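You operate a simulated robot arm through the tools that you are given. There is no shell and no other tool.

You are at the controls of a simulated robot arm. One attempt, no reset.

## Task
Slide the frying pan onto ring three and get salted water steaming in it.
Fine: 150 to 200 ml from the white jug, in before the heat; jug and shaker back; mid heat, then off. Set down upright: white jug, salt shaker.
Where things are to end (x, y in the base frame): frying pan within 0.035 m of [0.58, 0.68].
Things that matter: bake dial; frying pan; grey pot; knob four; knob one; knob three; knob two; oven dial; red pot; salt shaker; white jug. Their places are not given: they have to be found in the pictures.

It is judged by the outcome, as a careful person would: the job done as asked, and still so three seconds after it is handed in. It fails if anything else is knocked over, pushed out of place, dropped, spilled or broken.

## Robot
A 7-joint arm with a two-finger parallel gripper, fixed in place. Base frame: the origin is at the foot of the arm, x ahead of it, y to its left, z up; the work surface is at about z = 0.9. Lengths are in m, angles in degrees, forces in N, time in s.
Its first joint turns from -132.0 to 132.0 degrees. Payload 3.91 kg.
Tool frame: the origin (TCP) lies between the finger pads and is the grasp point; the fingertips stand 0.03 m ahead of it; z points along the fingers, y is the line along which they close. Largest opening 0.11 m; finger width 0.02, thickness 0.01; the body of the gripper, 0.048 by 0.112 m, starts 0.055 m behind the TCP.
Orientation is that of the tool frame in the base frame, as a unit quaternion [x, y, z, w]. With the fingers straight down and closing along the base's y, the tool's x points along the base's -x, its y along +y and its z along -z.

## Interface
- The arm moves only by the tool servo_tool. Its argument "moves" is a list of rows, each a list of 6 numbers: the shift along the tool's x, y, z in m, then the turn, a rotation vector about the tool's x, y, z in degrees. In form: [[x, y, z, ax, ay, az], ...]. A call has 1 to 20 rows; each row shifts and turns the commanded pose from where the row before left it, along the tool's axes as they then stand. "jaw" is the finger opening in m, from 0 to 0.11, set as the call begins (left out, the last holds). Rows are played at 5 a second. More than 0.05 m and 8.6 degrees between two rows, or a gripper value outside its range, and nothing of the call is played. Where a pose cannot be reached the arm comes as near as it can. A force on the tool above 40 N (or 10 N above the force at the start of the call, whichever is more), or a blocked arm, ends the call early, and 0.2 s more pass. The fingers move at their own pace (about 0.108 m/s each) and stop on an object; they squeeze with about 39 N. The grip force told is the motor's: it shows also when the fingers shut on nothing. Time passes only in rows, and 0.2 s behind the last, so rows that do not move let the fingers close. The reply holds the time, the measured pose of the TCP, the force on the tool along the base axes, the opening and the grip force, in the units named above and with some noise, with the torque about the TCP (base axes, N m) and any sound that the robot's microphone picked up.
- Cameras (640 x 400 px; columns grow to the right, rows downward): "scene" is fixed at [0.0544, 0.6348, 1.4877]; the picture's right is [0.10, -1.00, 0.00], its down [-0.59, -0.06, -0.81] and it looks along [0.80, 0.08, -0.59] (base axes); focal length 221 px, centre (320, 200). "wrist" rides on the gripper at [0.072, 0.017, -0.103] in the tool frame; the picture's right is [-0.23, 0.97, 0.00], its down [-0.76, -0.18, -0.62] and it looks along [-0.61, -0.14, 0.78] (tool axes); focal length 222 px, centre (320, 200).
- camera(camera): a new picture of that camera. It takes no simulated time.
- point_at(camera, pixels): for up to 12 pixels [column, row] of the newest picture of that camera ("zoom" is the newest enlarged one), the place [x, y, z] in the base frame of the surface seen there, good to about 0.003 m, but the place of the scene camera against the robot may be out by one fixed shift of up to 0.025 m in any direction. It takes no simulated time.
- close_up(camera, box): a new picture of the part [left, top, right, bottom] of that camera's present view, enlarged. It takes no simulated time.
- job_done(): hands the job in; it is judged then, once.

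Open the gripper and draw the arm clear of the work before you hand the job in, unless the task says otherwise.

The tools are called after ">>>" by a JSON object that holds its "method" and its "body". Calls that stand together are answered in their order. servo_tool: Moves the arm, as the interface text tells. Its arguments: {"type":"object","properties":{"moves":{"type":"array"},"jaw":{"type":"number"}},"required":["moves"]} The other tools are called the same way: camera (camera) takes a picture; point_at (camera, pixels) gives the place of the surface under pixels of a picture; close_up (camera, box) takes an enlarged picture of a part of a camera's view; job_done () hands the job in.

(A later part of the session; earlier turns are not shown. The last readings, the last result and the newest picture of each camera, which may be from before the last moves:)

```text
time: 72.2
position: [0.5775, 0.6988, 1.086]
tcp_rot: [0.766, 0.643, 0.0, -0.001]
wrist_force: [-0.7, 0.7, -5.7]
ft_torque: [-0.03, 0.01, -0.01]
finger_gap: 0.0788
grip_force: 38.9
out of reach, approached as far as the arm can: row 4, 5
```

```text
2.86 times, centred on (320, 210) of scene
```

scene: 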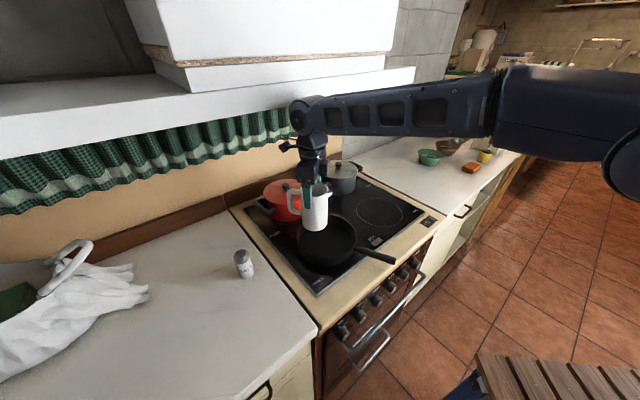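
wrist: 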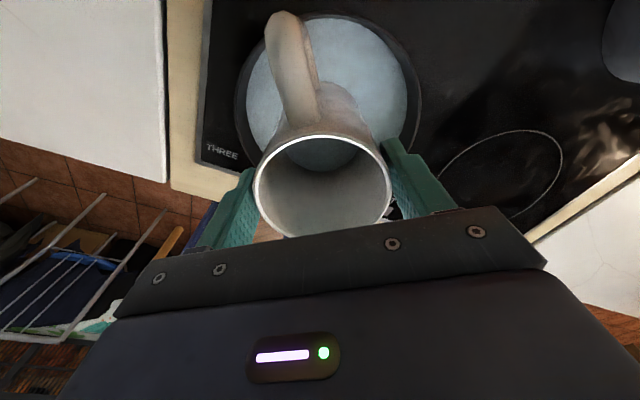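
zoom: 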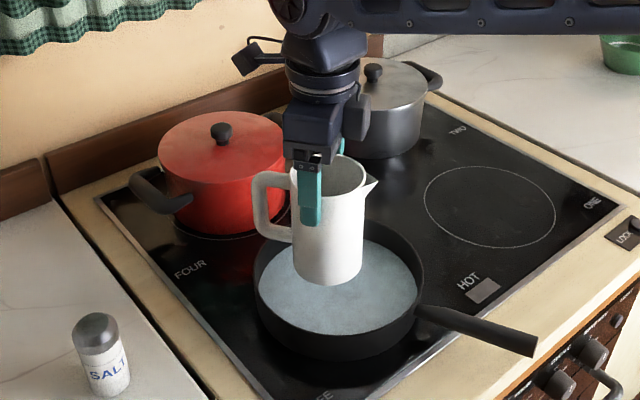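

The jug is upright at z≈1.086 (bottom about 0.97, just above the pan rim), and the pan holds a pool of water. I measure rim and water levels, then raise the jug.

>>> {"method": "point_at", "body": {"camera": "wrist", "pixels": [[320, 160], [335, 155], [305, 155], [310, 150], [330, 150], [320, 150], [320, 165], [302, 150], [340, 150], [320, 145], [256, 185], [390, 187]]}}

>>> {"method": "point_at", "body": {"camera": "wrist", "pixels": [[255, 100], [340, 50], [390, 100], [370, 70], [260, 120], [380, 120], [256, 180], [257, 190], [389, 180], [391, 190], [300, 137], [340, 137]]}}

>>> {"method": "servo_tool", "body": {"moves": [[0, 0, -0.005, 0, 0, 0], [0, 0, -0.008, 0, 0, 0], [0, 0, -0.01, 0, 0, 0], [0, 0, -0.01, 0, 0, 0], [0, 0, -0.005, 0, 0, 0], [0, 0, 0, 0, 0, 0]]}}

```text
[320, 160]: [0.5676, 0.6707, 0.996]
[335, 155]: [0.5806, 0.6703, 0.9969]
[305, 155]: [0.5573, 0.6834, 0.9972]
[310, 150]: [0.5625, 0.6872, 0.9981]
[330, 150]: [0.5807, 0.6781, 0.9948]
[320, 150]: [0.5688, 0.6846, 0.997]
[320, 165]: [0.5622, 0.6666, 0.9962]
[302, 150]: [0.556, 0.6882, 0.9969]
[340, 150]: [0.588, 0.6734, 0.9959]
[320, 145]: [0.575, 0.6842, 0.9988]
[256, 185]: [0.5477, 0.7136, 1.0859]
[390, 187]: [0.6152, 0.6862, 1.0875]
```

```text
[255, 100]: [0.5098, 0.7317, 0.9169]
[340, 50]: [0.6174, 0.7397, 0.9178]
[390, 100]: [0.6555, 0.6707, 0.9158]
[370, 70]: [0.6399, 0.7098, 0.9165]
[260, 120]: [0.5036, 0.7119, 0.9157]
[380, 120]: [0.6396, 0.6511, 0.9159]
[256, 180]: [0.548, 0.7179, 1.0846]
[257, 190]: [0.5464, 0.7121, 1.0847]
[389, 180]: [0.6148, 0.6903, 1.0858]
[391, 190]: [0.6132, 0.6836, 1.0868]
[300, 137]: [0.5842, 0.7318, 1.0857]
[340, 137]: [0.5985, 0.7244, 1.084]
```

```text
time: 73.6
position: [0.5781, 0.699, 1.1217]
tcp_rot: [0.766, 0.643, 0.0, -0.001]
wrist_force: [0.9, 0.3, -6.6]
ft_torque: [-0.05, 0.01, 0.0]
finger_gap: 0.0785
grip_force: 38.9
```

Depth of water below the rim is now 0.0888 against about 0.046 before: a drop of about 43 mm, ≈175 ml, and the pan's pool depth (≈6.4 mm) agrees. I turn the jug back to φ=53° over the pan while rising slightly.

>>> {"method": "servo_tool", "body": {"moves": [[0, 0, -0.001, 0, 0, -4], [0, 0, -0.001, 0, 0, -7], [0, 0, -0.001, 0, 0, -8.4], [0, 0, -0.001, 0, 0, -8.4], [0, 0, -0.001, 0, 0, -8.4], [0, 0, -0.001, 0, 0, -8.4], [0, 0, -0.001, 0, 0, -8.4], [0, 0, -0.001, 0, 0, -8.4], [0, 0, -0.001, 0, 0, -8.4], [0, 0, -0.001, 0, 0, -8.4], [0, 0, 0, 0, 0, -8.4], [0, 0, 0, 0, 0, -8.4], [0, 0, 0, 0, 0, -8.4], [0, 0, 0, 0, 0, -8.4], [0, 0, 0, 0, 0, -8.4], [0, 0, 0, 0, 0, -8.4], [0, 0, 0, 0, 0, -8.4], [0, 0, 0, 0, 0, -8.4], [0, 0, 0, 0, 0, -5], [0, 0, 0, 0, 0, -2.6]]}}

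>>> {"method": "camera", "body": {"camera": "wrist"}}

```text
time: 77.8
position: [0.5778, 0.6978, 1.1322]
tcp_rot: [-0.446, 0.895, 0.002, 0.0]
wrist_force: [-0.1, -0.1, -7.2]
ft_torque: [0.01, -0.02, -0.01]
finger_gap: 0.0786
grip_force: 38.9
```

```text
taken
```

wrist: 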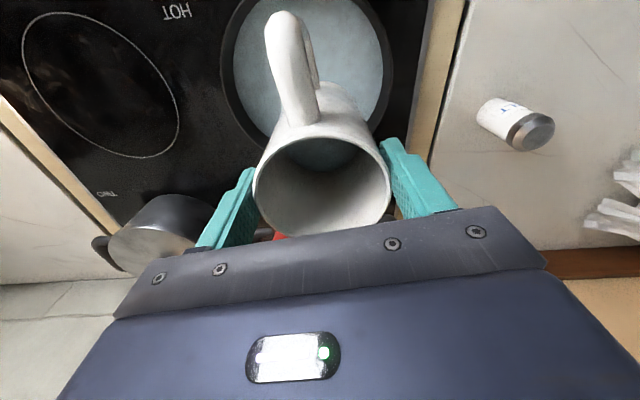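

The jug is back at φ=53°, still firmly held. I note the shaker's position from here and carry the jug back to its old spot.

>>> {"method": "close_up", "body": {"camera": "wrist", "box": [460, 80, 580, 170]}}

>>> {"method": "point_at", "body": {"camera": "wrist", "pixels": [[533, 132], [541, 128], [515, 130], [525, 115], [503, 122], [482, 110], [495, 128], [510, 108], [530, 148], [552, 125]]}}

>>> {"method": "servo_tool", "body": {"moves": [[0.0018, 0.008, 0, 0, 0, 0], [0.0037, 0.016, 0, 0, 0, 0], [0.0051, 0.022, 0, 0, 0, 0], [0.0057, 0.0248, 0, 0, 0, 0], [0.0057, 0.0248, 0, 0, 0, 0], [0.0057, 0.0248, 0, 0, 0, 0], [0.0057, 0.0248, 0, 0, 0, 0], [0.0057, 0.0248, 0, 0, 0, 0], [0.0057, 0.0248, 0, 0, 0, 0], [0.0057, 0.0248, 0, 0, 0, 0], [0.0057, 0.0248, 0, 0, 0, 0], [0.0041, 0.018, 0, 0, 0, 0], [0.0025, 0.011, 0, 0, 0, 0], [0.0013, 0.0056, 0, 0, 0, 0], [0, 0, 0, 0, 0, 0]]}}

```text
4.44 times, centred on (520, 125) of wrist
```

zoom: 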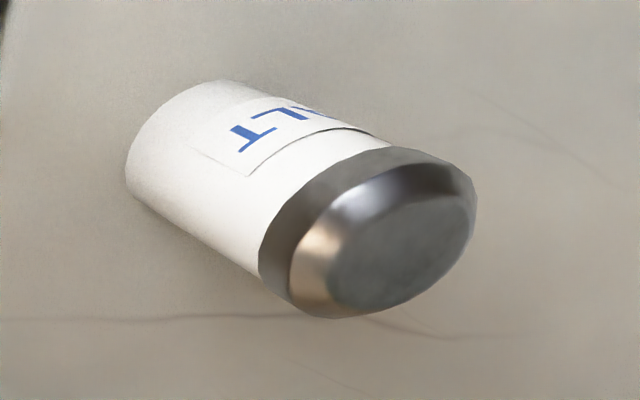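

```text
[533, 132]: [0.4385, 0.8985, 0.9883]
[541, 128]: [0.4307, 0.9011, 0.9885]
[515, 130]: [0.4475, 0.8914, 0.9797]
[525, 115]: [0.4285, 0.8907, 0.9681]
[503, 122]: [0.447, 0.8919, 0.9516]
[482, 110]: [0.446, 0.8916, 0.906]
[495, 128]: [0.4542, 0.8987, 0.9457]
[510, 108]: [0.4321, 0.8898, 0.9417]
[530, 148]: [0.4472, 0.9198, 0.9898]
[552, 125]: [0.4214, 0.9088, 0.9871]
```

```text
time: 81.0
position: [0.3161, 0.8159, 1.133]
tcp_rot: [-0.447, 0.895, 0.0, 0.001]
wrist_force: [-0.4, -0.1, -7.1]
ft_torque: [0.05, -0.04, 0.0]
finger_gap: 0.0786
grip_force: 39.0
```

Shaker centre is about (0.438,0.905) with its top at z≈0.99. The jug is above its spot at (0.316,0.816); I lower it, slowing near the counter.

>>> {"method": "servo_tool", "body": {"moves": [[0.001, -0.001, 0.005, 0, 0, 0], [0, 0, 0.01, 0, 0, 0], [0, 0, 0.015, 0, 0, 0], [0, 0, 0.015, 0, 0, 0], [0, 0, 0.015, 0, 0, 0], [0, 0, 0.015, 0, 0, 0], [0, 0, 0.01, 0, 0, 0], [0, 0, 0.008, 0, 0, 0], [0, 0, 0.005, 0, 0, 0], [0, 0, 0.003, 0, 0, 0], [0, 0, 0.002, 0, 0, 0], [0, 0, 0, 0, 0, 0]]}}

>>> {"method": "camera", "body": {"camera": "wrist"}}

>>> {"method": "close_up", "body": {"camera": "scene", "box": [180, 200, 320, 350]}}

```text
time: 83.6
position: [0.3167, 0.815, 1.0288]
tcp_rot: [-0.446, 0.895, 0.0, 0.001]
wrist_force: [-0.2, -0.1, -6.1]
ft_torque: [0.03, -0.04, 0.02]
finger_gap: 0.0784
grip_force: 38.6
```

```text
taken
```

wrist: 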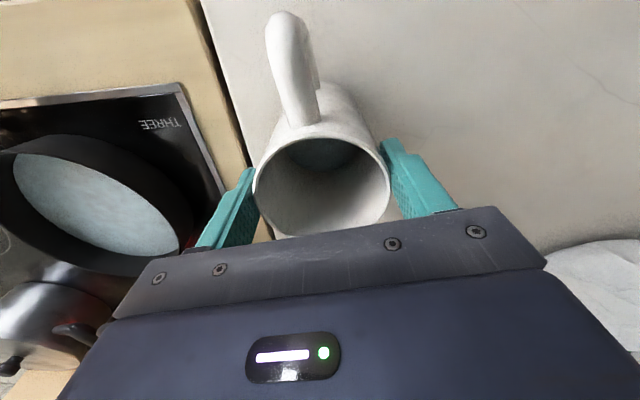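

```text
2.67 times, centred on (250, 275) of scene
```

zoom: 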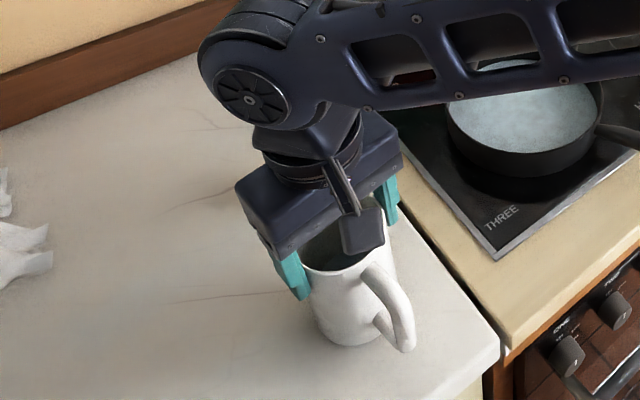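

Still hanging (Fz -6.1) a few millimetres up. I lower in 1.5 mm steps until contact shows.

>>> {"method": "servo_tool", "body": {"moves": [[0, 0, 0.0015, 0, 0, 0], [0, 0, 0.0015, 0, 0, 0]]}}

>>> {"method": "servo_tool", "body": {"moves": [[0, 0, 0.0015, 0, 0, 0]]}}

>>> {"method": "servo_tool", "body": {"moves": [[0, 0, 0.0015, 0, 0, 0]]}}

```text
time: 84.2
position: [0.3164, 0.8144, 1.0254]
tcp_rot: [-0.446, 0.895, 0.001, 0.0]
wrist_force: [-0.3, -0.5, -6.5]
ft_torque: [0.03, -0.02, -0.01]
finger_gap: 0.0789
grip_force: 39.2
```

```text
time: 84.6
position: [0.3181, 0.8136, 1.0251]
tcp_rot: [-0.447, 0.895, 0.0, 0.0]
wrist_force: [-0.6, 0.5, -6.0]
ft_torque: [0.06, -0.02, -0.02]
finger_gap: 0.0783
grip_force: 39.0
```

```text
time: 85.0
position: [0.316, 0.8143, 1.023]
tcp_rot: [-0.446, 0.895, 0.001, 0.0]
wrist_force: [0.4, -0.5, -3.9]
ft_torque: [-0.09, 0.01, 0.05]
finger_gap: 0.0786
grip_force: 38.4
```

Contact begins (Fz -3.9). One more millimetre, then I'll open the jaw slowly.

>>> {"method": "servo_tool", "body": {"moves": [[0, 0, 0.001, 0, 0, 0], [0, 0, 0, 0, 0, 0]]}}

```text
time: 85.6
position: [0.3164, 0.8154, 1.0244]
tcp_rot: [-0.446, 0.895, 0.002, 0.001]
wrist_force: [0.9, -4.4, 7.8]
ft_torque: [-0.91, 0.22, 0.13]
finger_gap: 0.0787
grip_force: 38.9
```

The jug rests on the counter (Fz +7.8). I open the jaw to release it.

>>> {"method": "servo_tool", "body": {"moves": [[0, 0, -0.0005, 0, 0, 0], [0, 0, 0, 0, 0, 0]], "jaw": 0.088}}

>>> {"method": "servo_tool", "body": {"moves": [[0, 0, 0, 0, 0, 0], [0, 0, 0, 0, 0, 0]], "jaw": 0.11}}

>>> {"method": "camera", "body": {"camera": "wrist"}}

```text
time: 86.2
position: [0.3161, 0.8146, 1.0216]
tcp_rot: [-0.446, 0.895, 0.001, 0.001]
wrist_force: [-1.1, 0.2, -0.2]
ft_torque: [0.01, 0.03, 0.01]
finger_gap: 0.088
grip_force: 0.0
```

```text
time: 86.8
position: [0.3176, 0.8134, 1.0228]
tcp_rot: [-0.447, 0.895, 0.0, 0.001]
wrist_force: [-0.3, -0.8, -0.6]
ft_torque: [-0.01, -0.02, -0.01]
finger_gap: 0.1099
grip_force: 0.1
```

```text
taken
```

wrist: 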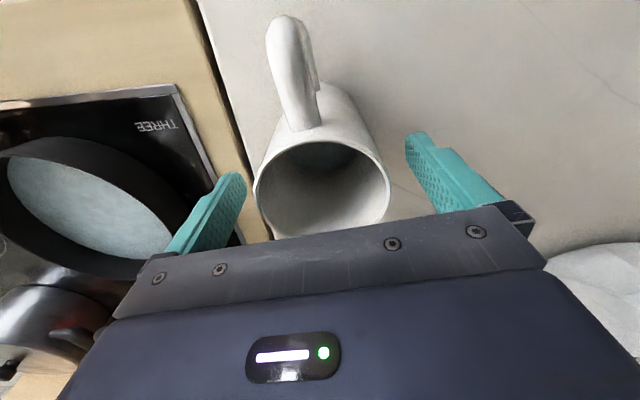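

The jug stands free. I lift straight up and check it from above.

>>> {"method": "servo_tool", "body": {"moves": [[0, 0, -0.02, 0, 0, 0], [0, 0, -0.04, 0, 0, 0], [0, 0, -0.04, 0, 0, 0], [0, 0, -0.03, 0, 0, 0], [0, 0, 0, 0, 0, 0]]}}

>>> {"method": "camera", "body": {"camera": "wrist"}}

>>> {"method": "camera", "body": {"camera": "scene"}}

>>> {"method": "close_up", "body": {"camera": "wrist", "box": [240, 0, 440, 230]}}

>>> {"method": "point_at", "body": {"camera": "zoom", "pixels": [[315, 170], [325, 150], [310, 190], [240, 190], [380, 190], [290, 160], [340, 170]]}}

```text
time: 88.0
position: [0.3164, 0.8142, 1.1525]
tcp_rot: [-0.446, 0.895, 0.001, 0.001]
wrist_force: [-0.2, -0.3, 0.8]
ft_torque: [-0.01, 0.01, -0.01]
finger_gap: 0.1098
grip_force: 0.1
```

```text
taken
```

wrist: 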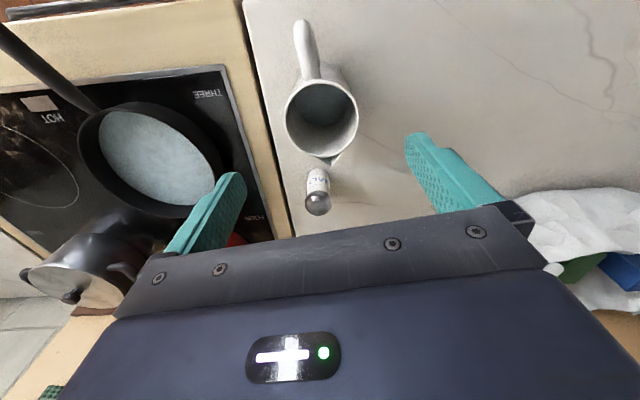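

```text
taken
```

scene: 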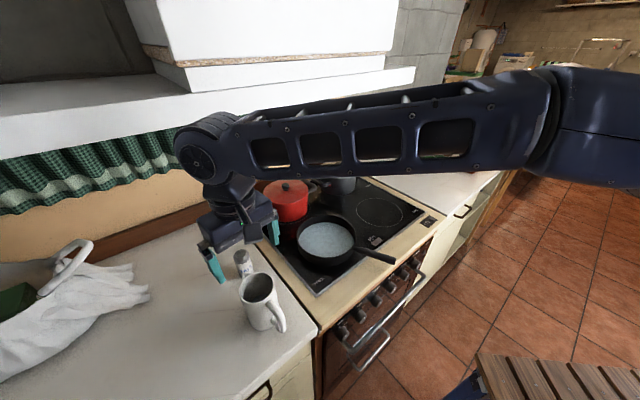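

```text
1.74 times, centred on (340, 115) of wrist
```

zoom: 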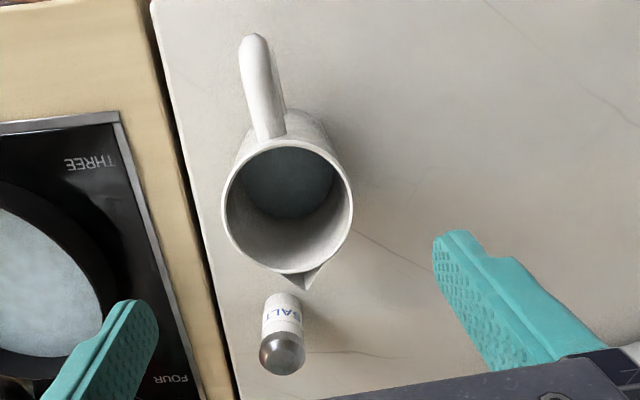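

```text
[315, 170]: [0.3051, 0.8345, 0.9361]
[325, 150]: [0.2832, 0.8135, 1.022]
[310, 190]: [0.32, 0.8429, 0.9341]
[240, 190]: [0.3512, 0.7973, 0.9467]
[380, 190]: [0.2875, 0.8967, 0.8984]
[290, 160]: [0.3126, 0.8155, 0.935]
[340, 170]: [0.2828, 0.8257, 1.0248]
```

With the jug on the counter, the water surface went from z=0.977 to 0.935: 42 mm, ≈175 ml — on target. Next, the shaker: I move to a staging spot and turn the wrist so that the tool can approach it from the stove side with the camera on top.

>>> {"method": "servo_tool", "body": {"moves": [[0.0085, -0.0343, -0.008, 0, 0, 0], [0.0085, -0.0343, -0.008, 0, 0, 0], [0.0085, -0.0343, -0.008, 0, 0, 0], [0.0085, -0.0343, -0.008, 0, 0, 0], [0.0085, -0.0343, -0.008, 0, 0, 0], [0.0085, -0.0343, -0.008, 0, 0, 0]], "jaw": 0.08}}

>>> {"method": "servo_tool", "body": {"moves": [[0, 0, 0, 0, 0, 8.4], [0, 0, 0, 0, 0, 8.4], [0, 0, 0, 0, 0, 8.4], [0, 0, 0, 0, 0, 8.4], [0, 0, 0, 0, 0, 8.4], [0, 0, 0, 0, 0, 8.4], [0, 0, 0, 0, 0, 8.4], [0, 0, 0, 0, 0, 8.4], [0, 0, 0, 0, 0, 8.4], [0, 0, 0, 0, 0, 8.4], [0, 0, 0, 0, 0, 8.4], [0, 0, 0, 0, 0, 8.4], [0, 0, 0, 0, 0, 8.4], [0, 0, 0, 0, 0, 8.4], [0, 0, 0, 0, 0, 8.4], [0, 0, 0, 0, 0, 8.4], [0, 0, 0, 0, 0, 8.4], [0, 0, 0, 0, 0, 0]]}}

>>> {"method": "camera", "body": {"camera": "wrist"}}

```text
time: 89.4
position: [0.4505, 0.6502, 1.1993]
tcp_rot: [-0.446, 0.895, 0.0, 0.001]
wrist_force: [-1.9, 0.0, -0.3]
ft_torque: [-0.06, -0.03, 0.01]
finger_gap: 0.08
grip_force: 0.1
```

```text
time: 93.2
position: [0.4506, 0.6494, 1.2004]
tcp_rot: [0.707, 0.707, 0.001, -0.001]
wrist_force: [0.2, 0.3, 0.3]
ft_torque: [0.01, -0.04, 0.0]
finger_gap: 0.0801
grip_force: 0.1
```

```text
taken
```

wrist: 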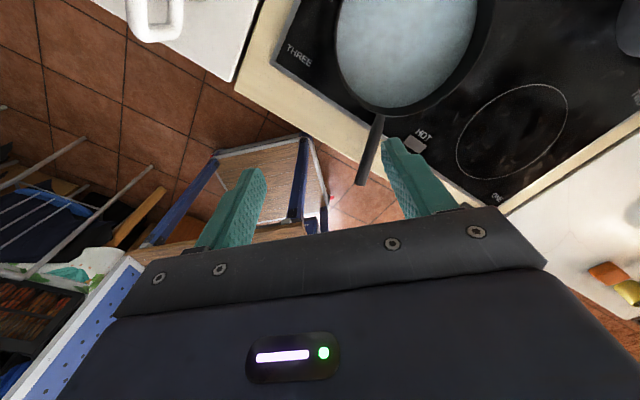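

φ=-90° reached. I pitch the tool up by 60° toward +y so that it points at the shaker side.

>>> {"method": "servo_tool", "body": {"moves": [[0, 0, 0, 0, 7.5, 0], [0, 0, 0, 0, 7.5, 0], [0, 0, 0, 0, 7.5, 0], [0, 0, 0, 0, 7.5, 0], [0, 0, 0, 0, 7.5, 0], [0, 0, 0, 0, 7.5, 0], [0, 0, 0, 0, 7.5, 0], [0, 0, 0, 0, 7.5, 0], [0, 0, 0, 0, 0, 0]]}}

>>> {"method": "camera", "body": {"camera": "wrist"}}

>>> {"method": "camera", "body": {"camera": "scene"}}

```text
time: 95.2
position: [0.4521, 0.6486, 1.2006]
tcp_rot: [0.611, 0.613, 0.354, -0.354]
wrist_force: [-0.2, 1.0, 0.0]
ft_torque: [0.01, -0.01, 0.02]
finger_gap: 0.08
grip_force: 0.0
```

```text
taken
```

wrist: 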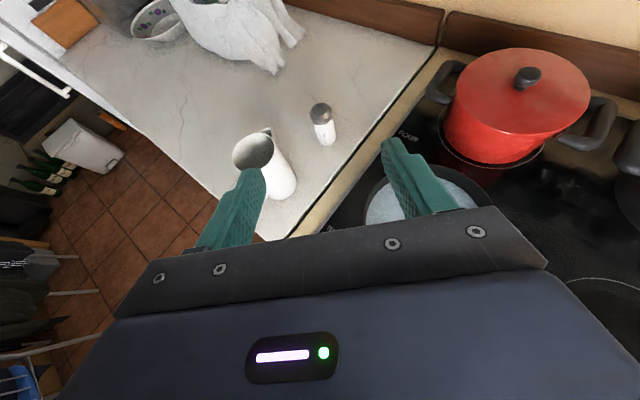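

```text
taken
```

scene: 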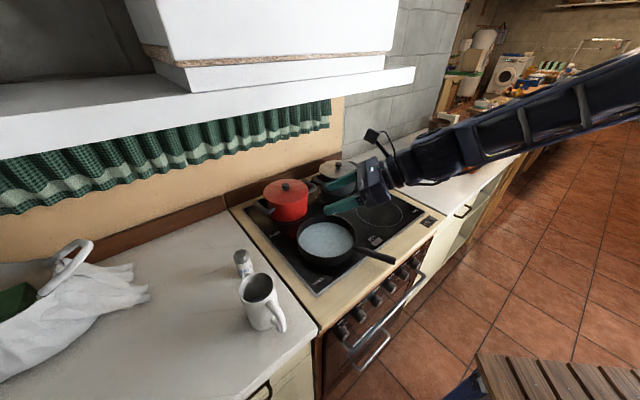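

The camera now has an upright view with the shaker at (322,125) and jug at (262,165). I measure both closely.

>>> {"method": "close_up", "body": {"camera": "wrist", "box": [220, 80, 380, 220]}}

>>> {"method": "point_at", "body": {"camera": "wrist", "pixels": [[320, 107], [311, 111], [331, 111], [321, 117], [322, 128], [316, 130], [331, 130], [326, 140], [335, 140], [262, 135], [290, 160], [262, 150]]}}

```text
2.86 times, centred on (300, 150) of wrist
```

zoom: 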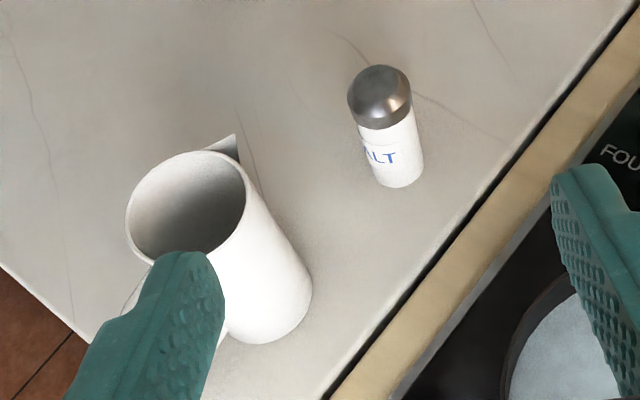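

```text
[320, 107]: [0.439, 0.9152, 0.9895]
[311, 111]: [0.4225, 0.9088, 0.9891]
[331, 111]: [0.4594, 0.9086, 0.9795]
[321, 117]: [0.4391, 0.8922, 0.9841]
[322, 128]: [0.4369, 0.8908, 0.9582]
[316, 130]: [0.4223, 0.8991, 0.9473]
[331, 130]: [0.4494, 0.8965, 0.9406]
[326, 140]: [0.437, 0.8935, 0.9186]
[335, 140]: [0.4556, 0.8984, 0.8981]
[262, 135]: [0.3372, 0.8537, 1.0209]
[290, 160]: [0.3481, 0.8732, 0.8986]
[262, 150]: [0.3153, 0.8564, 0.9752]
```

Shaker centre refines to (0.440,0.909), radius ≈0.018. I move to a pre-grasp 12 cm short of it along the tool direction, jaw 0.06.

>>> {"method": "servo_tool", "body": {"moves": [[-0.0121, -0.0016, 0.0327, 0, 0, 0], [-0.0121, -0.0016, 0.0327, 0, 0, 0], [-0.0121, -0.0016, 0.0327, 0, 0, 0], [-0.0121, -0.0016, 0.0327, 0, 0, 0], [-0.0121, -0.0016, 0.0327, 0, 0, 0], [-0.0121, -0.0016, 0.0327, 0, 0, 0], [-0.0121, -0.0016, 0.0327, 0, 0, 0], [0, 0, 0, 0, 0, 0]], "jaw": 0.06}}

>>> {"method": "camera", "body": {"camera": "wrist"}}

>>> {"method": "camera", "body": {"camera": "scene"}}

```text
time: 97.0
position: [0.44, 0.8062, 1.0123]
tcp_rot: [0.612, 0.612, 0.354, -0.353]
wrist_force: [0.7, 0.0, 0.2]
ft_torque: [0.03, 0.04, 0.02]
finger_gap: 0.0599
grip_force: 0.2
```

```text
taken
```

wrist: 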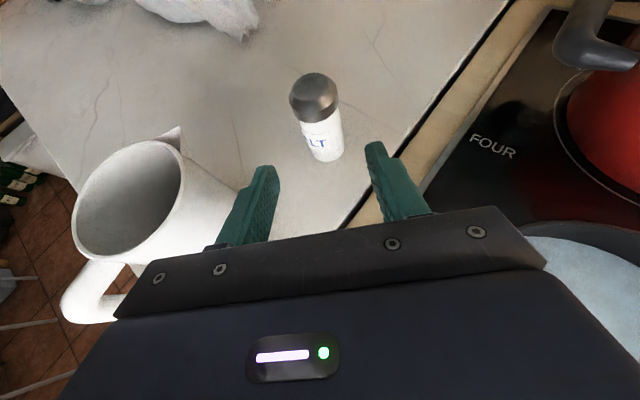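

```text
taken
```

scene: 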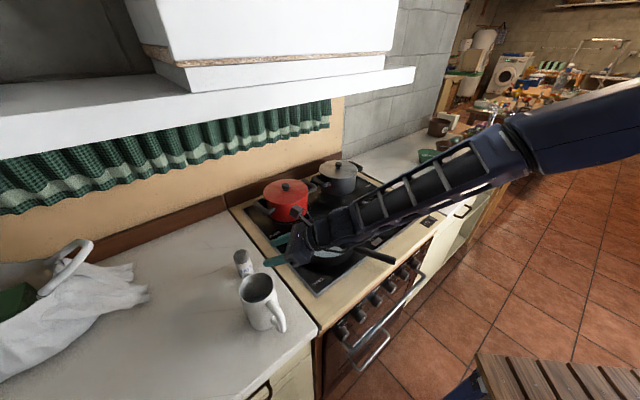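

The pre-grasp is reached as commanded. I check the forearm's clearance over the pan and verify shaker alignment.

>>> {"method": "close_up", "body": {"camera": "scene", "box": [230, 170, 450, 310]}}

>>> {"method": "point_at", "body": {"camera": "wrist", "pixels": [[312, 90], [293, 95], [336, 95], [322, 125], [309, 130], [340, 130], [325, 145], [318, 150], [175, 150], [200, 215]]}}

>>> {"method": "point_at", "body": {"camera": "scene", "pixels": [[300, 250], [340, 240], [360, 225], [400, 235], [380, 258], [350, 255]]}}

```text
2.86 times, centred on (340, 240) of scene
```

zoom: 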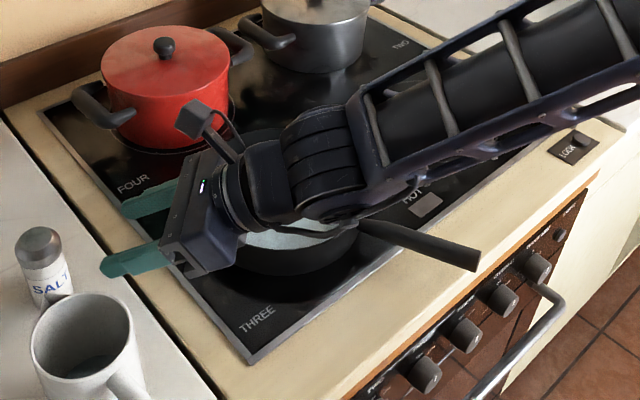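

```text
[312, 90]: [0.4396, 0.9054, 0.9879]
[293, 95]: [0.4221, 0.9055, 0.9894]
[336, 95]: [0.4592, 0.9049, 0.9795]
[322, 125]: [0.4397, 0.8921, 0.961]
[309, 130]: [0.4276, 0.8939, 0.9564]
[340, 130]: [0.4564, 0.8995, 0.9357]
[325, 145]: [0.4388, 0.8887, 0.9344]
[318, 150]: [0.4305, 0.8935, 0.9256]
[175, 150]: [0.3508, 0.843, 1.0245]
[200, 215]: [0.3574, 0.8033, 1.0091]
```

```text
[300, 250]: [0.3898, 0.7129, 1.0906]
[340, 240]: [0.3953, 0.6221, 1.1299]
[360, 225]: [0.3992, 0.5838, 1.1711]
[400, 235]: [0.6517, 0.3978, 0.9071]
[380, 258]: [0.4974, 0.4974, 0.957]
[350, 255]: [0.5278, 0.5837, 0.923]
```

Shaker stays at x≈0.440 with its near side at y≈0.891; the forearm is well above the pan. I advance 12 cm along the tool axis so the shaker comes between the fingers.

>>> {"method": "servo_tool", "body": {"moves": [[0, 0.0005, 0.03, 0, 0, 0], [0, 0, 0.03, 0, 0, 0], [0, 0, 0.025, 0, 0, 0], [0, 0, 0.02, 0, 0, 0], [0, 0, 0.015, 0, 0, 0], [0, 0, 0, 0, 0, 0]]}}

>>> {"method": "camera", "body": {"camera": "wrist"}}

>>> {"method": "close_up", "body": {"camera": "scene", "box": [200, 190, 360, 320]}}

```text
time: 98.4
position: [0.4394, 0.9102, 0.9528]
tcp_rot: [0.611, 0.613, 0.354, -0.354]
wrist_force: [-0.6, 1.0, 1.0]
ft_torque: [-0.01, 0.01, 0.03]
finger_gap: 0.06
grip_force: 0.1
```

```text
taken
```

wrist: 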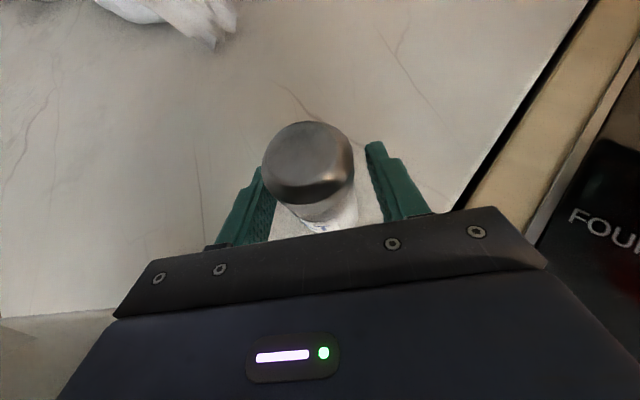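

```text
3.08 times, centred on (280, 255) of scene
```

zoom: 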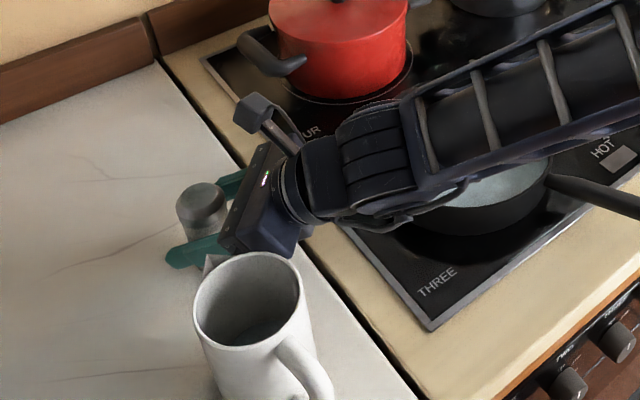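

The shaker is between the fingers. I close gently.

>>> {"method": "servo_tool", "body": {"moves": [[0, 0, 0, 0, 0, 0], [0, 0, 0, 0, 0, 0]], "jaw": 0.044}}

>>> {"method": "servo_tool", "body": {"moves": [[0, 0, 0, 0, 0, 0], [0, 0, 0, 0, 0, 0], [0, 0, 0, 0, 0, 0]], "jaw": 0.0}}

>>> {"method": "camera", "body": {"camera": "wrist"}}

```text
time: 99.0
position: [0.4403, 0.9105, 0.9528]
tcp_rot: [0.611, 0.613, 0.354, -0.354]
wrist_force: [-0.3, -0.2, 0.3]
ft_torque: [0.01, -0.02, 0.0]
finger_gap: 0.044
grip_force: 0.2
```

```text
time: 99.8
position: [0.4393, 0.9103, 0.9535]
tcp_rot: [0.611, 0.613, 0.354, -0.355]
wrist_force: [0.2, 0.0, -0.1]
ft_torque: [0.04, -0.04, -0.05]
finger_gap: 0.0414
grip_force: 38.9
```

```text
taken
```

wrist: 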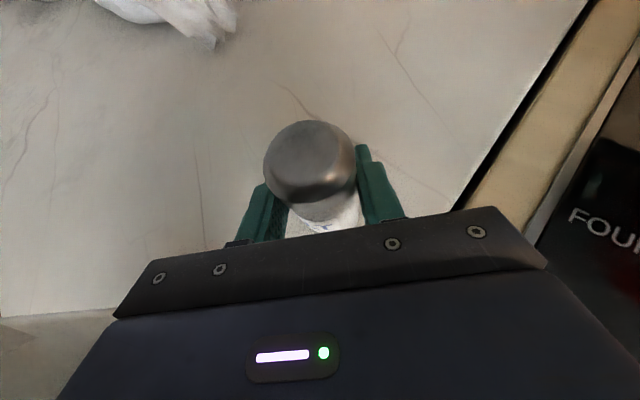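

The shaker is gripped (gap 0.0414). I lift it straight up gently.

>>> {"method": "servo_tool", "body": {"moves": [[0.003, 0, -0.0017, 0, 0, 0], [0.006, 0, -0.0035, 0, 0, 0], [0.00866, 0, -0.005, 0, 0, 0], [0.00866, 0, -0.005, 0, 0, 0], [0.00866, 0, -0.005, 0, 0, 0], [0.00866, 0, -0.005, 0, 0, 0], [0.00866, 0, -0.005, 0, 0, 0], [0.00866, 0, -0.005, 0, 0, 0], [0.00866, 0, -0.005, 0, 0, 0], [0.00866, 0, -0.005, 0, 0, 0], [0.006, 0, -0.0035, 0, 0, 0], [0.003, 0, -0.0017, 0, 0, 0], [0, 0, 0, 0, 0, 0]]}}

>>> {"method": "camera", "body": {"camera": "wrist"}}

>>> {"method": "camera", "body": {"camera": "scene"}}

```text
time: 102.6
position: [0.4385, 0.9107, 1.0558]
tcp_rot: [0.611, 0.613, 0.354, -0.355]
wrist_force: [-0.1, -0.5, -0.8]
ft_torque: [-0.02, -0.02, 0.03]
finger_gap: 0.0413
grip_force: 39.3
```

```text
taken
```

wrist: 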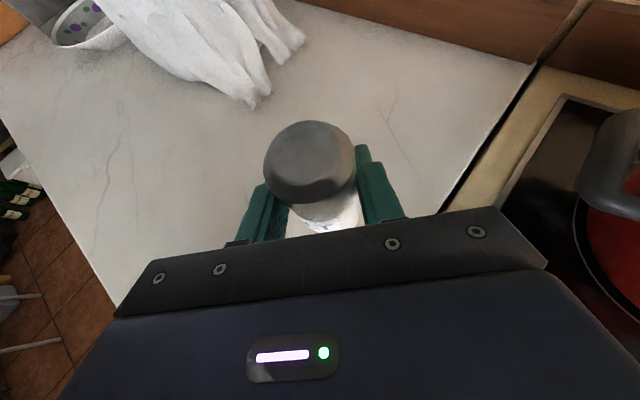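

```text
taken
```

scene: 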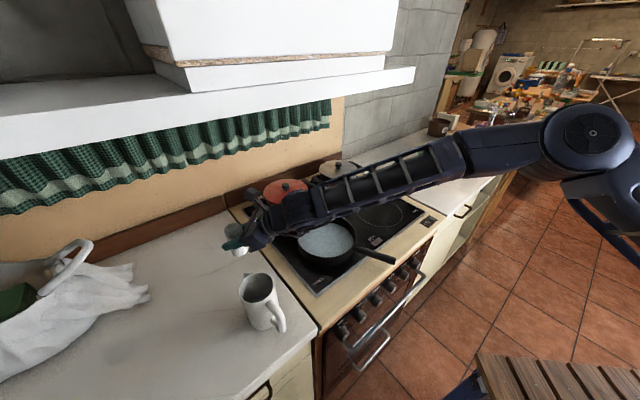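

No slip. I carry the shaker upright over to the pan, rising to z≈1.13.

>>> {"method": "servo_tool", "body": {"moves": [[-0.003, 0.008, -0.0135, 0, 0, 0], [-0.0057, 0.0157, -0.0263, 0, 0, 0], [-0.0057, 0.0157, -0.0263, 0, 0, 0], [-0.0057, 0.0157, -0.0263, 0, 0, 0], [-0.0057, 0.0157, -0.0263, 0, 0, 0], [-0.0057, 0.0157, -0.0263, 0, 0, 0], [-0.0057, 0.0157, -0.0263, 0, 0, 0], [-0.0057, 0.0157, -0.0263, 0, 0, 0], [-0.0057, 0.0157, -0.0263, 0, 0, 0], [-0.003, 0.008, -0.0135, 0, 0, 0], [0, 0, 0, 0, 0, 0]]}}

>>> {"method": "camera", "body": {"camera": "wrist"}}

>>> {"method": "camera", "body": {"camera": "scene"}}

```text
time: 105.0
position: [0.5812, 0.6798, 1.1292]
tcp_rot: [0.611, 0.613, 0.354, -0.355]
wrist_force: [-0.1, -0.4, -0.4]
ft_torque: [-0.02, 0.01, -0.02]
finger_gap: 0.0412
grip_force: 38.7
```

```text
taken
```

wrist: 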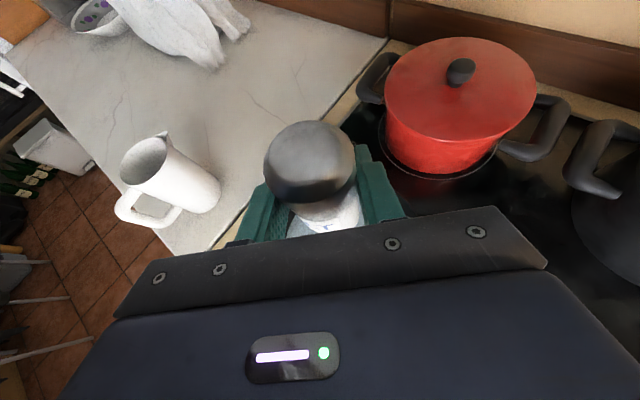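

```text
taken
```

scene: 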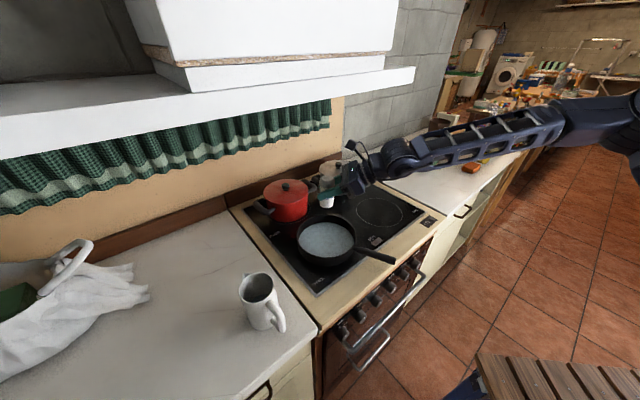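

The shaker is over the pan, upright. I pitch the tool to horizontal and roll the first 90°.

>>> {"method": "servo_tool", "body": {"moves": [[0, 0, 0, 0, 7.5, 0], [0, 0, 0, 0, 7.5, 0], [0, 0, 0, 0, 7.5, 0], [0, 0, 0, 0, 7.5, 0], [0, 0, 0, 0, 0, 0]]}}

>>> {"method": "servo_tool", "body": {"moves": [[0, 0, 0, 0, 0, -5], [0, 0, 0, 0, 0, -8.5], [0, 0, 0, 0, 0, -8.5], [0, 0, 0, 0, 0, -8.5], [0, 0, 0, 0, 0, -8.5], [0, 0, 0, 0, 0, -8.5], [0, 0, 0, 0, 0, -8.5], [0, 0, 0, 0, 0, -8.5], [0, 0, 0, 0, 0, -8.5], [0, 0, 0, 0, 0, -8.5], [0, 0, 0, 0, 0, -8.5], [0, 0, 0, 0, 0, 0]]}}

>>> {"method": "close_up", "body": {"camera": "scene", "box": [240, 130, 440, 290]}}

```text
time: 106.2
position: [0.5814, 0.6796, 1.1276]
tcp_rot: [-0.499, -0.499, -0.501, 0.501]
wrist_force: [-0.7, -0.3, -0.1]
ft_torque: [-0.02, -0.03, 0.0]
finger_gap: 0.0412
grip_force: 39.0
```

```text
time: 108.8
position: [0.5817, 0.6788, 1.1283]
tcp_rot: [-0.001, 0.706, 0.708, -0.001]
wrist_force: [-1.5, -0.7, -1.4]
ft_torque: [0.02, 0.03, 0.0]
finger_gap: 0.0412
grip_force: 39.0
```

```text
2.50 times, centred on (340, 210) of scene
```

zoom: 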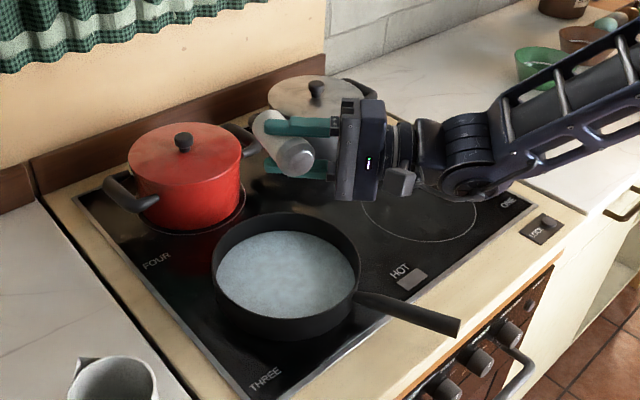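

The shaker lies sideways over the pan. I yaw the tool 40° toward the radial direction, then roll the remaining 90° to invert it.

>>> {"method": "servo_tool", "body": {"moves": [[0, 0, 0, 0, -8, 0], [0, 0, 0, 0, -8, 0], [0, 0, 0, 0, -8, 0], [0, 0, 0, 0, -8, 0], [0, 0, 0, 0, -8, 0], [0, 0, 0, 0, 0, 0]]}}

>>> {"method": "servo_tool", "body": {"moves": [[0, 0, 0, 0, 0, -5], [0, 0, 0, 0, 0, -8.5], [0, 0, 0, 0, 0, -8.5], [0, 0, 0, 0, 0, -8.5], [0, 0, 0, 0, 0, -8.5], [0, 0, 0, 0, 0, -8.5], [0, 0, 0, 0, 0, -8.5], [0, 0, 0, 0, 0, -8.5], [0, 0, 0, 0, 0, -8.5], [0, 0, 0, 0, 0, -8.5], [0, 0, 0, 0, 0, -8.5], [0, 0, 0, 0, 0, 0]]}}

>>> {"method": "close_up", "body": {"camera": "scene", "box": [240, 130, 440, 290]}}

>>> {"method": "camera", "body": {"camera": "wrist"}}

```text
time: 110.2
position: [0.5809, 0.6792, 1.1287]
tcp_rot: [0.122, 0.696, 0.697, 0.122]
wrist_force: [1.0, 0.5, -1.7]
ft_torque: [-0.05, 0.05, 0.0]
finger_gap: 0.041
grip_force: 39.4
out of reach, approached as far as the arm can: row 3, 4, 5
```

```text
time: 112.8
position: [0.5814, 0.6784, 1.1284]
tcp_rot: [-0.407, 0.577, 0.407, 0.579]
wrist_force: [0.1, -0.8, -0.4]
ft_torque: [-0.04, 0.01, 0.03]
finger_gap: 0.0412
grip_force: 39.1
```

```text
2.50 times, centred on (340, 210) of scene
```

zoom: 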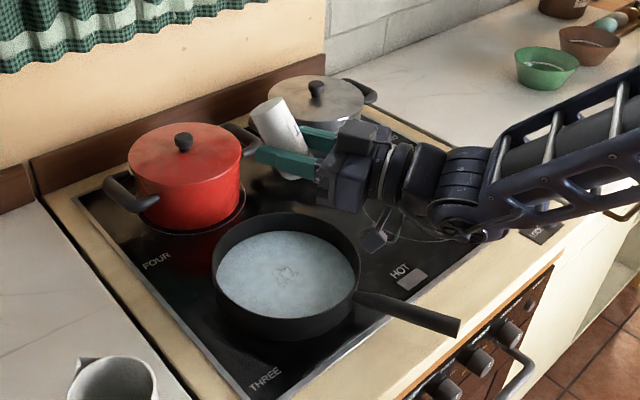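

```text
taken
```

wrist: 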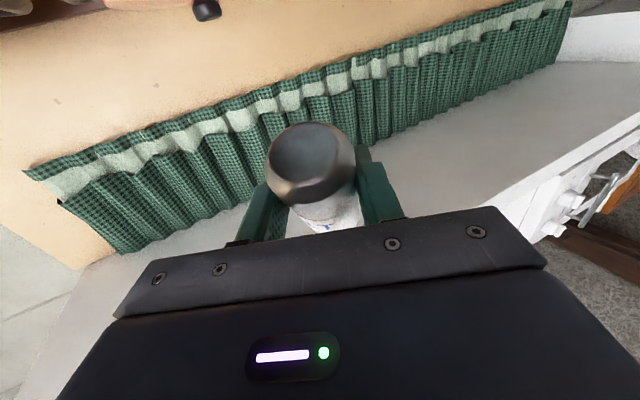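

The shaker is inverted (150°) over the pan, and a speckle of salt shows on the water at zoom (287,272). I shake it up and down a few times.

>>> {"method": "servo_tool", "body": {"moves": [[0.03, 0, 0, 0, 0, 0], [-0.03, 0, 0, 0, 0, 0], [0.03, 0, 0, 0, 0, 0], [-0.03, 0, 0, 0, 0, 0], [0.03, 0, 0, 0, 0, 0], [-0.03, 0, 0, 0, 0, 0], [0.03, 0, 0, 0, 0, 0], [-0.03, 0, 0, 0, 0, 0], [0, 0, 0, 0, 0, 0]]}}

>>> {"method": "close_up", "body": {"camera": "scene", "box": [290, 200, 390, 280]}}

```text
time: 114.8
position: [0.5811, 0.6786, 1.1281]
tcp_rot: [-0.406, 0.578, 0.407, 0.579]
wrist_force: [-0.4, -0.6, -0.9]
ft_torque: [0.0, -0.02, 0.03]
finger_gap: 0.041
grip_force: 39.0
```

```text
5.00 times, centred on (340, 240) of scene
```

zoom: 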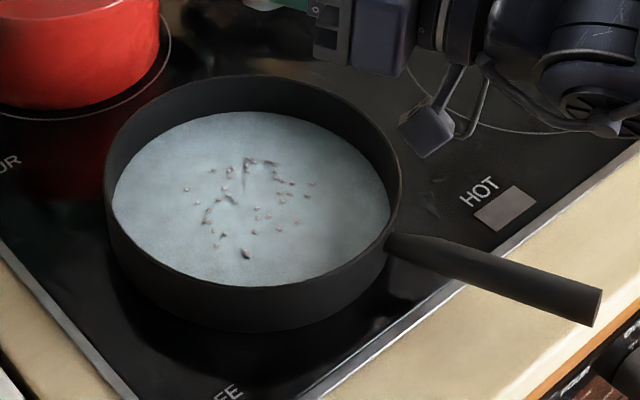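

Salt grains are scattered in the water around zoom (245,200). That is enough; I turn the shaker back upright by reversing the roll and yaw.

>>> {"method": "servo_tool", "body": {"moves": [[0, 0, 0, 0, 0, 5], [0, 0, 0, 0, 0, 8.5], [0, 0, 0, 0, 0, 8.5], [0, 0, 0, 0, 0, 8.5], [0, 0, 0, 0, 0, 8.5], [0, 0, 0, 0, 0, 8.5], [0, 0, 0, 0, 0, 8.5], [0, 0, 0, 0, 0, 8.5], [0, 0, 0, 0, 0, 8.5], [0, 0, 0, 0, 0, 8.5], [0, 0, 0, 0, 0, 8.5], [0, 0, 0, 0, 0, 0], [0, 0, 0, 0, 7, 0], [0, 0, 0, 0, 7, 0], [0, 0, 0, 0, 5.9, 0], [0, 0, 0, 0, 0, 0]]}}

>>> {"method": "servo_tool", "body": {"moves": [[0, 0, 0, 0, 0, 5], [0, 0, 0, 0, 0, 8.5], [0, 0, 0, 0, 0, 8.5], [0, 0, 0, 0, 0, 8.5], [0, 0, 0, 0, 0, 8.5], [0, 0, 0, 0, 0, 8.5], [0, 0, 0, 0, 0, 8.5], [0, 0, 0, 0, 0, 8.5], [0, 0, 0, 0, 0, 8.5], [0, 0, 0, 0, 0, 8.5], [0, 0, 0, 0, 0, 8.5], [0, 0, 0, 0, 0, 0], [0, 0, 0, 0, -7.5, 0], [0, 0, 0, 0, -7.5, 0], [0, 0, 0, 0, -7.5, 0], [0, 0, 0, 0, -7.5, 0], [0, 0, 0, 0, 0, 0]]}}

>>> {"method": "camera", "body": {"camera": "wrist"}}

>>> {"method": "close_up", "body": {"camera": "scene", "box": [240, 130, 440, 290]}}

```text
time: 118.2
position: [0.5807, 0.6784, 1.1274]
tcp_rot: [-0.001, 0.707, 0.708, -0.001]
wrist_force: [-0.4, 0.1, -1.1]
ft_torque: [-0.03, 0.03, 0.02]
finger_gap: 0.0409
grip_force: 39.7
```

```text
time: 121.8
position: [0.5812, 0.6791, 1.1286]
tcp_rot: [0.611, 0.613, 0.354, -0.354]
wrist_force: [0.0, 0.2, -0.5]
ft_torque: [0.0, -0.02, 0.0]
finger_gap: 0.0411
grip_force: 39.4
```

```text
taken
```

wrist: 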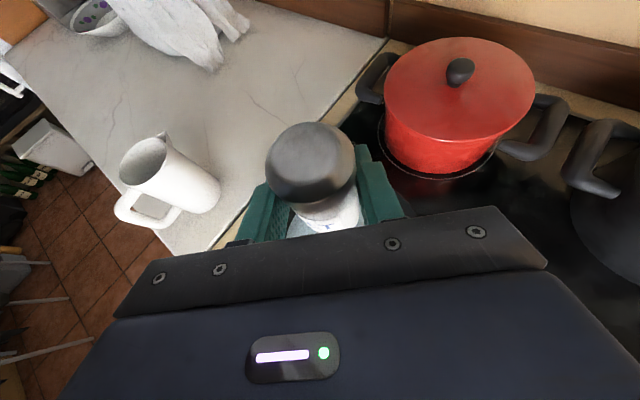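

```text
2.50 times, centred on (340, 210) of scene
```

zoom: 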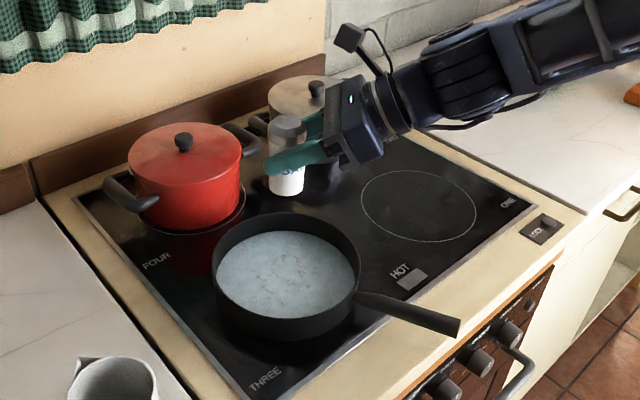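

Orientation and pose are exactly back. I carry the shaker back above its original spot.

>>> {"method": "servo_tool", "body": {"moves": [[0.003, -0.008, 0.0135, 0, 0, 0], [0.0058, -0.0157, 0.0263, 0, 0, 0], [0.0058, -0.0157, 0.0263, 0, 0, 0], [0.0058, -0.0157, 0.0263, 0, 0, 0], [0.0058, -0.0157, 0.0263, 0, 0, 0], [0.0058, -0.0157, 0.0263, 0, 0, 0], [0.0058, -0.0157, 0.0263, 0, 0, 0], [0.0058, -0.0157, 0.0263, 0, 0, 0], [0.0058, -0.0157, 0.0263, 0, 0, 0], [0.003, -0.008, 0.0135, 0, 0, 0], [0, 0, 0, 0, 0, 0], [0, 0, 0, 0, 0, 0]]}}

>>> {"method": "camera", "body": {"camera": "wrist"}}

```text
time: 124.4
position: [0.4392, 0.9102, 1.0543]
tcp_rot: [0.611, 0.613, 0.354, -0.354]
wrist_force: [-0.8, 0.1, -1.0]
ft_torque: [0.01, 0.01, -0.02]
finger_gap: 0.0409
grip_force: 38.6
```

```text
taken
```

wrist: 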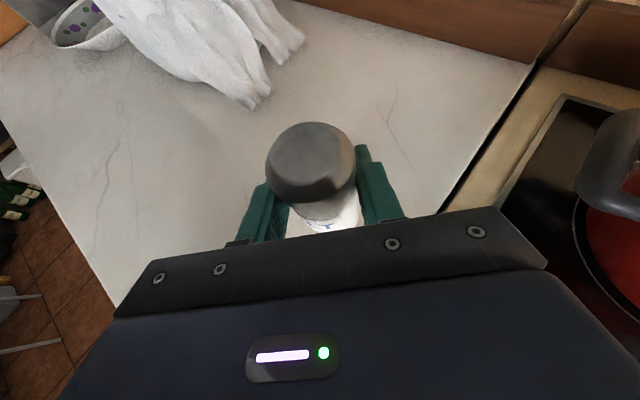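

I lower it straight down, slowing near the counter.

>>> {"method": "servo_tool", "body": {"moves": [[-0.0043, 0, 0.0025, 0, 0, 0], [-0.00866, 0, 0.005, 0, 0, 0], [-0.00866, 0, 0.005, 0, 0, 0], [-0.00866, 0, 0.005, 0, 0, 0], [-0.00866, 0, 0.005, 0, 0, 0], [-0.00866, 0, 0.005, 0, 0, 0], [-0.00866, 0, 0.005, 0, 0, 0], [-0.00866, 0, 0.005, 0, 0, 0], [-0.00866, 0, 0.005, 0, 0, 0], [-0.0065, 0, 0.00375, 0, 0, 0], [-0.0026, 0, 0.0015, 0, 0, 0], [0, 0, 0, 0, 0, 0]]}}

>>> {"method": "servo_tool", "body": {"moves": [[-0.0013, 0, 0.00075, 0, 0, 0], [0, 0, 0, 0, 0, 0]]}}

>>> {"method": "servo_tool", "body": {"moves": [[-0.0013, 0, 0.00075, 0, 0, 0], [0, 0, 0, 0, 0, 0]]}}

```text
time: 127.0
position: [0.4391, 0.911, 0.9597]
tcp_rot: [0.612, 0.613, 0.353, -0.354]
wrist_force: [1.1, 0.8, -1.2]
ft_torque: [-0.04, -0.01, 0.01]
finger_gap: 0.0411
grip_force: 39.5
```

```text
time: 127.6
position: [0.4392, 0.9106, 0.9571]
tcp_rot: [0.611, 0.613, 0.353, -0.355]
wrist_force: [-0.2, -0.1, -1.5]
ft_torque: [-0.01, -0.01, -0.02]
finger_gap: 0.0409
grip_force: 38.6
```

```text
time: 128.2
position: [0.439, 0.912, 0.9561]
tcp_rot: [0.612, 0.612, 0.354, -0.354]
wrist_force: [1.0, 0.8, -0.9]
ft_torque: [-0.01, 0.0, -0.02]
finger_gap: 0.041
grip_force: 39.0
```

Still hanging free at z≈0.956. I go down further in 1 mm steps until contact.

>>> {"method": "servo_tool", "body": {"moves": [[-0.0009, 0, 0.0005, 0, 0, 0], [0, 0, 0, 0, 0, 0]]}}

>>> {"method": "servo_tool", "body": {"moves": [[-0.0009, 0, 0.0005, 0, 0, 0], [0, 0, 0, 0, 0, 0]]}}

>>> {"method": "servo_tool", "body": {"moves": [[-0.0009, 0, 0.0005, 0, 0, 0], [0, 0, 0, 0, 0, 0]]}}

```text
time: 128.8
position: [0.439, 0.9118, 0.956]
tcp_rot: [0.611, 0.612, 0.355, -0.355]
wrist_force: [1.5, 1.1, 6.4]
ft_torque: [0.25, 0.01, -0.01]
finger_gap: 0.0409
grip_force: 39.1
```

```text
time: 129.4
position: [0.4385, 0.9098, 0.9552]
tcp_rot: [0.611, 0.612, 0.355, -0.355]
wrist_force: [2.3, 2.6, 17.4]
ft_torque: [0.34, -0.1, -0.01]
finger_gap: 0.0409
grip_force: 38.6
```

```text
time: 130.0
position: [0.4397, 0.9102, 0.9555]
tcp_rot: [0.61, 0.613, 0.354, -0.356]
wrist_force: [3.3, 4.2, 28.0]
ft_torque: [0.4, -0.13, -0.01]
finger_gap: 0.041
grip_force: 39.3
```

It is on the counter (28 N of press). I relieve about 2 mm and then open the jaw gently.

>>> {"method": "servo_tool", "body": {"moves": [[0.0009, 0, -0.0005, 0, 0, 0], [0.0009, 0, -0.0005, 0, 0, 0], [0, 0, 0, 0, 0, 0]]}}

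>>> {"method": "servo_tool", "body": {"moves": [[0, 0, 0, 0, 0, 0], [0, 0, 0, 0, 0, 0]], "jaw": 0.05}}

>>> {"method": "servo_tool", "body": {"moves": [[0, 0, 0, 0, 0, 0], [0, 0, 0, 0, 0, 0]], "jaw": 0.06}}

>>> {"method": "camera", "body": {"camera": "wrist"}}

```text
time: 130.8
position: [0.4396, 0.9099, 0.956]
tcp_rot: [0.612, 0.613, 0.354, -0.354]
wrist_force: [3.0, 4.7, 21.9]
ft_torque: [0.48, -0.09, -0.03]
finger_gap: 0.0409
grip_force: 38.7
```

```text
time: 131.4
position: [0.4392, 0.9098, 0.955]
tcp_rot: [0.612, 0.612, 0.354, -0.354]
wrist_force: [0.7, 0.0, 0.3]
ft_torque: [0.01, -0.03, 0.0]
finger_gap: 0.0501
grip_force: 0.0
```

```text
time: 132.0
position: [0.4394, 0.9099, 0.9555]
tcp_rot: [0.612, 0.613, 0.354, -0.354]
wrist_force: [0.0, 0.0, -1.0]
ft_torque: [0.03, 0.0, -0.02]
finger_gap: 0.06
grip_force: 0.0
```

```text
taken
```

wrist: 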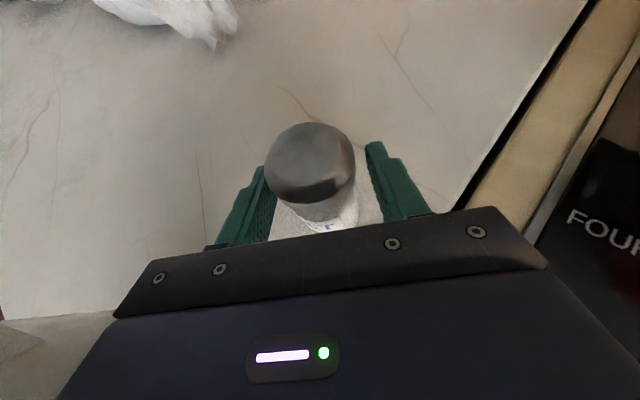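

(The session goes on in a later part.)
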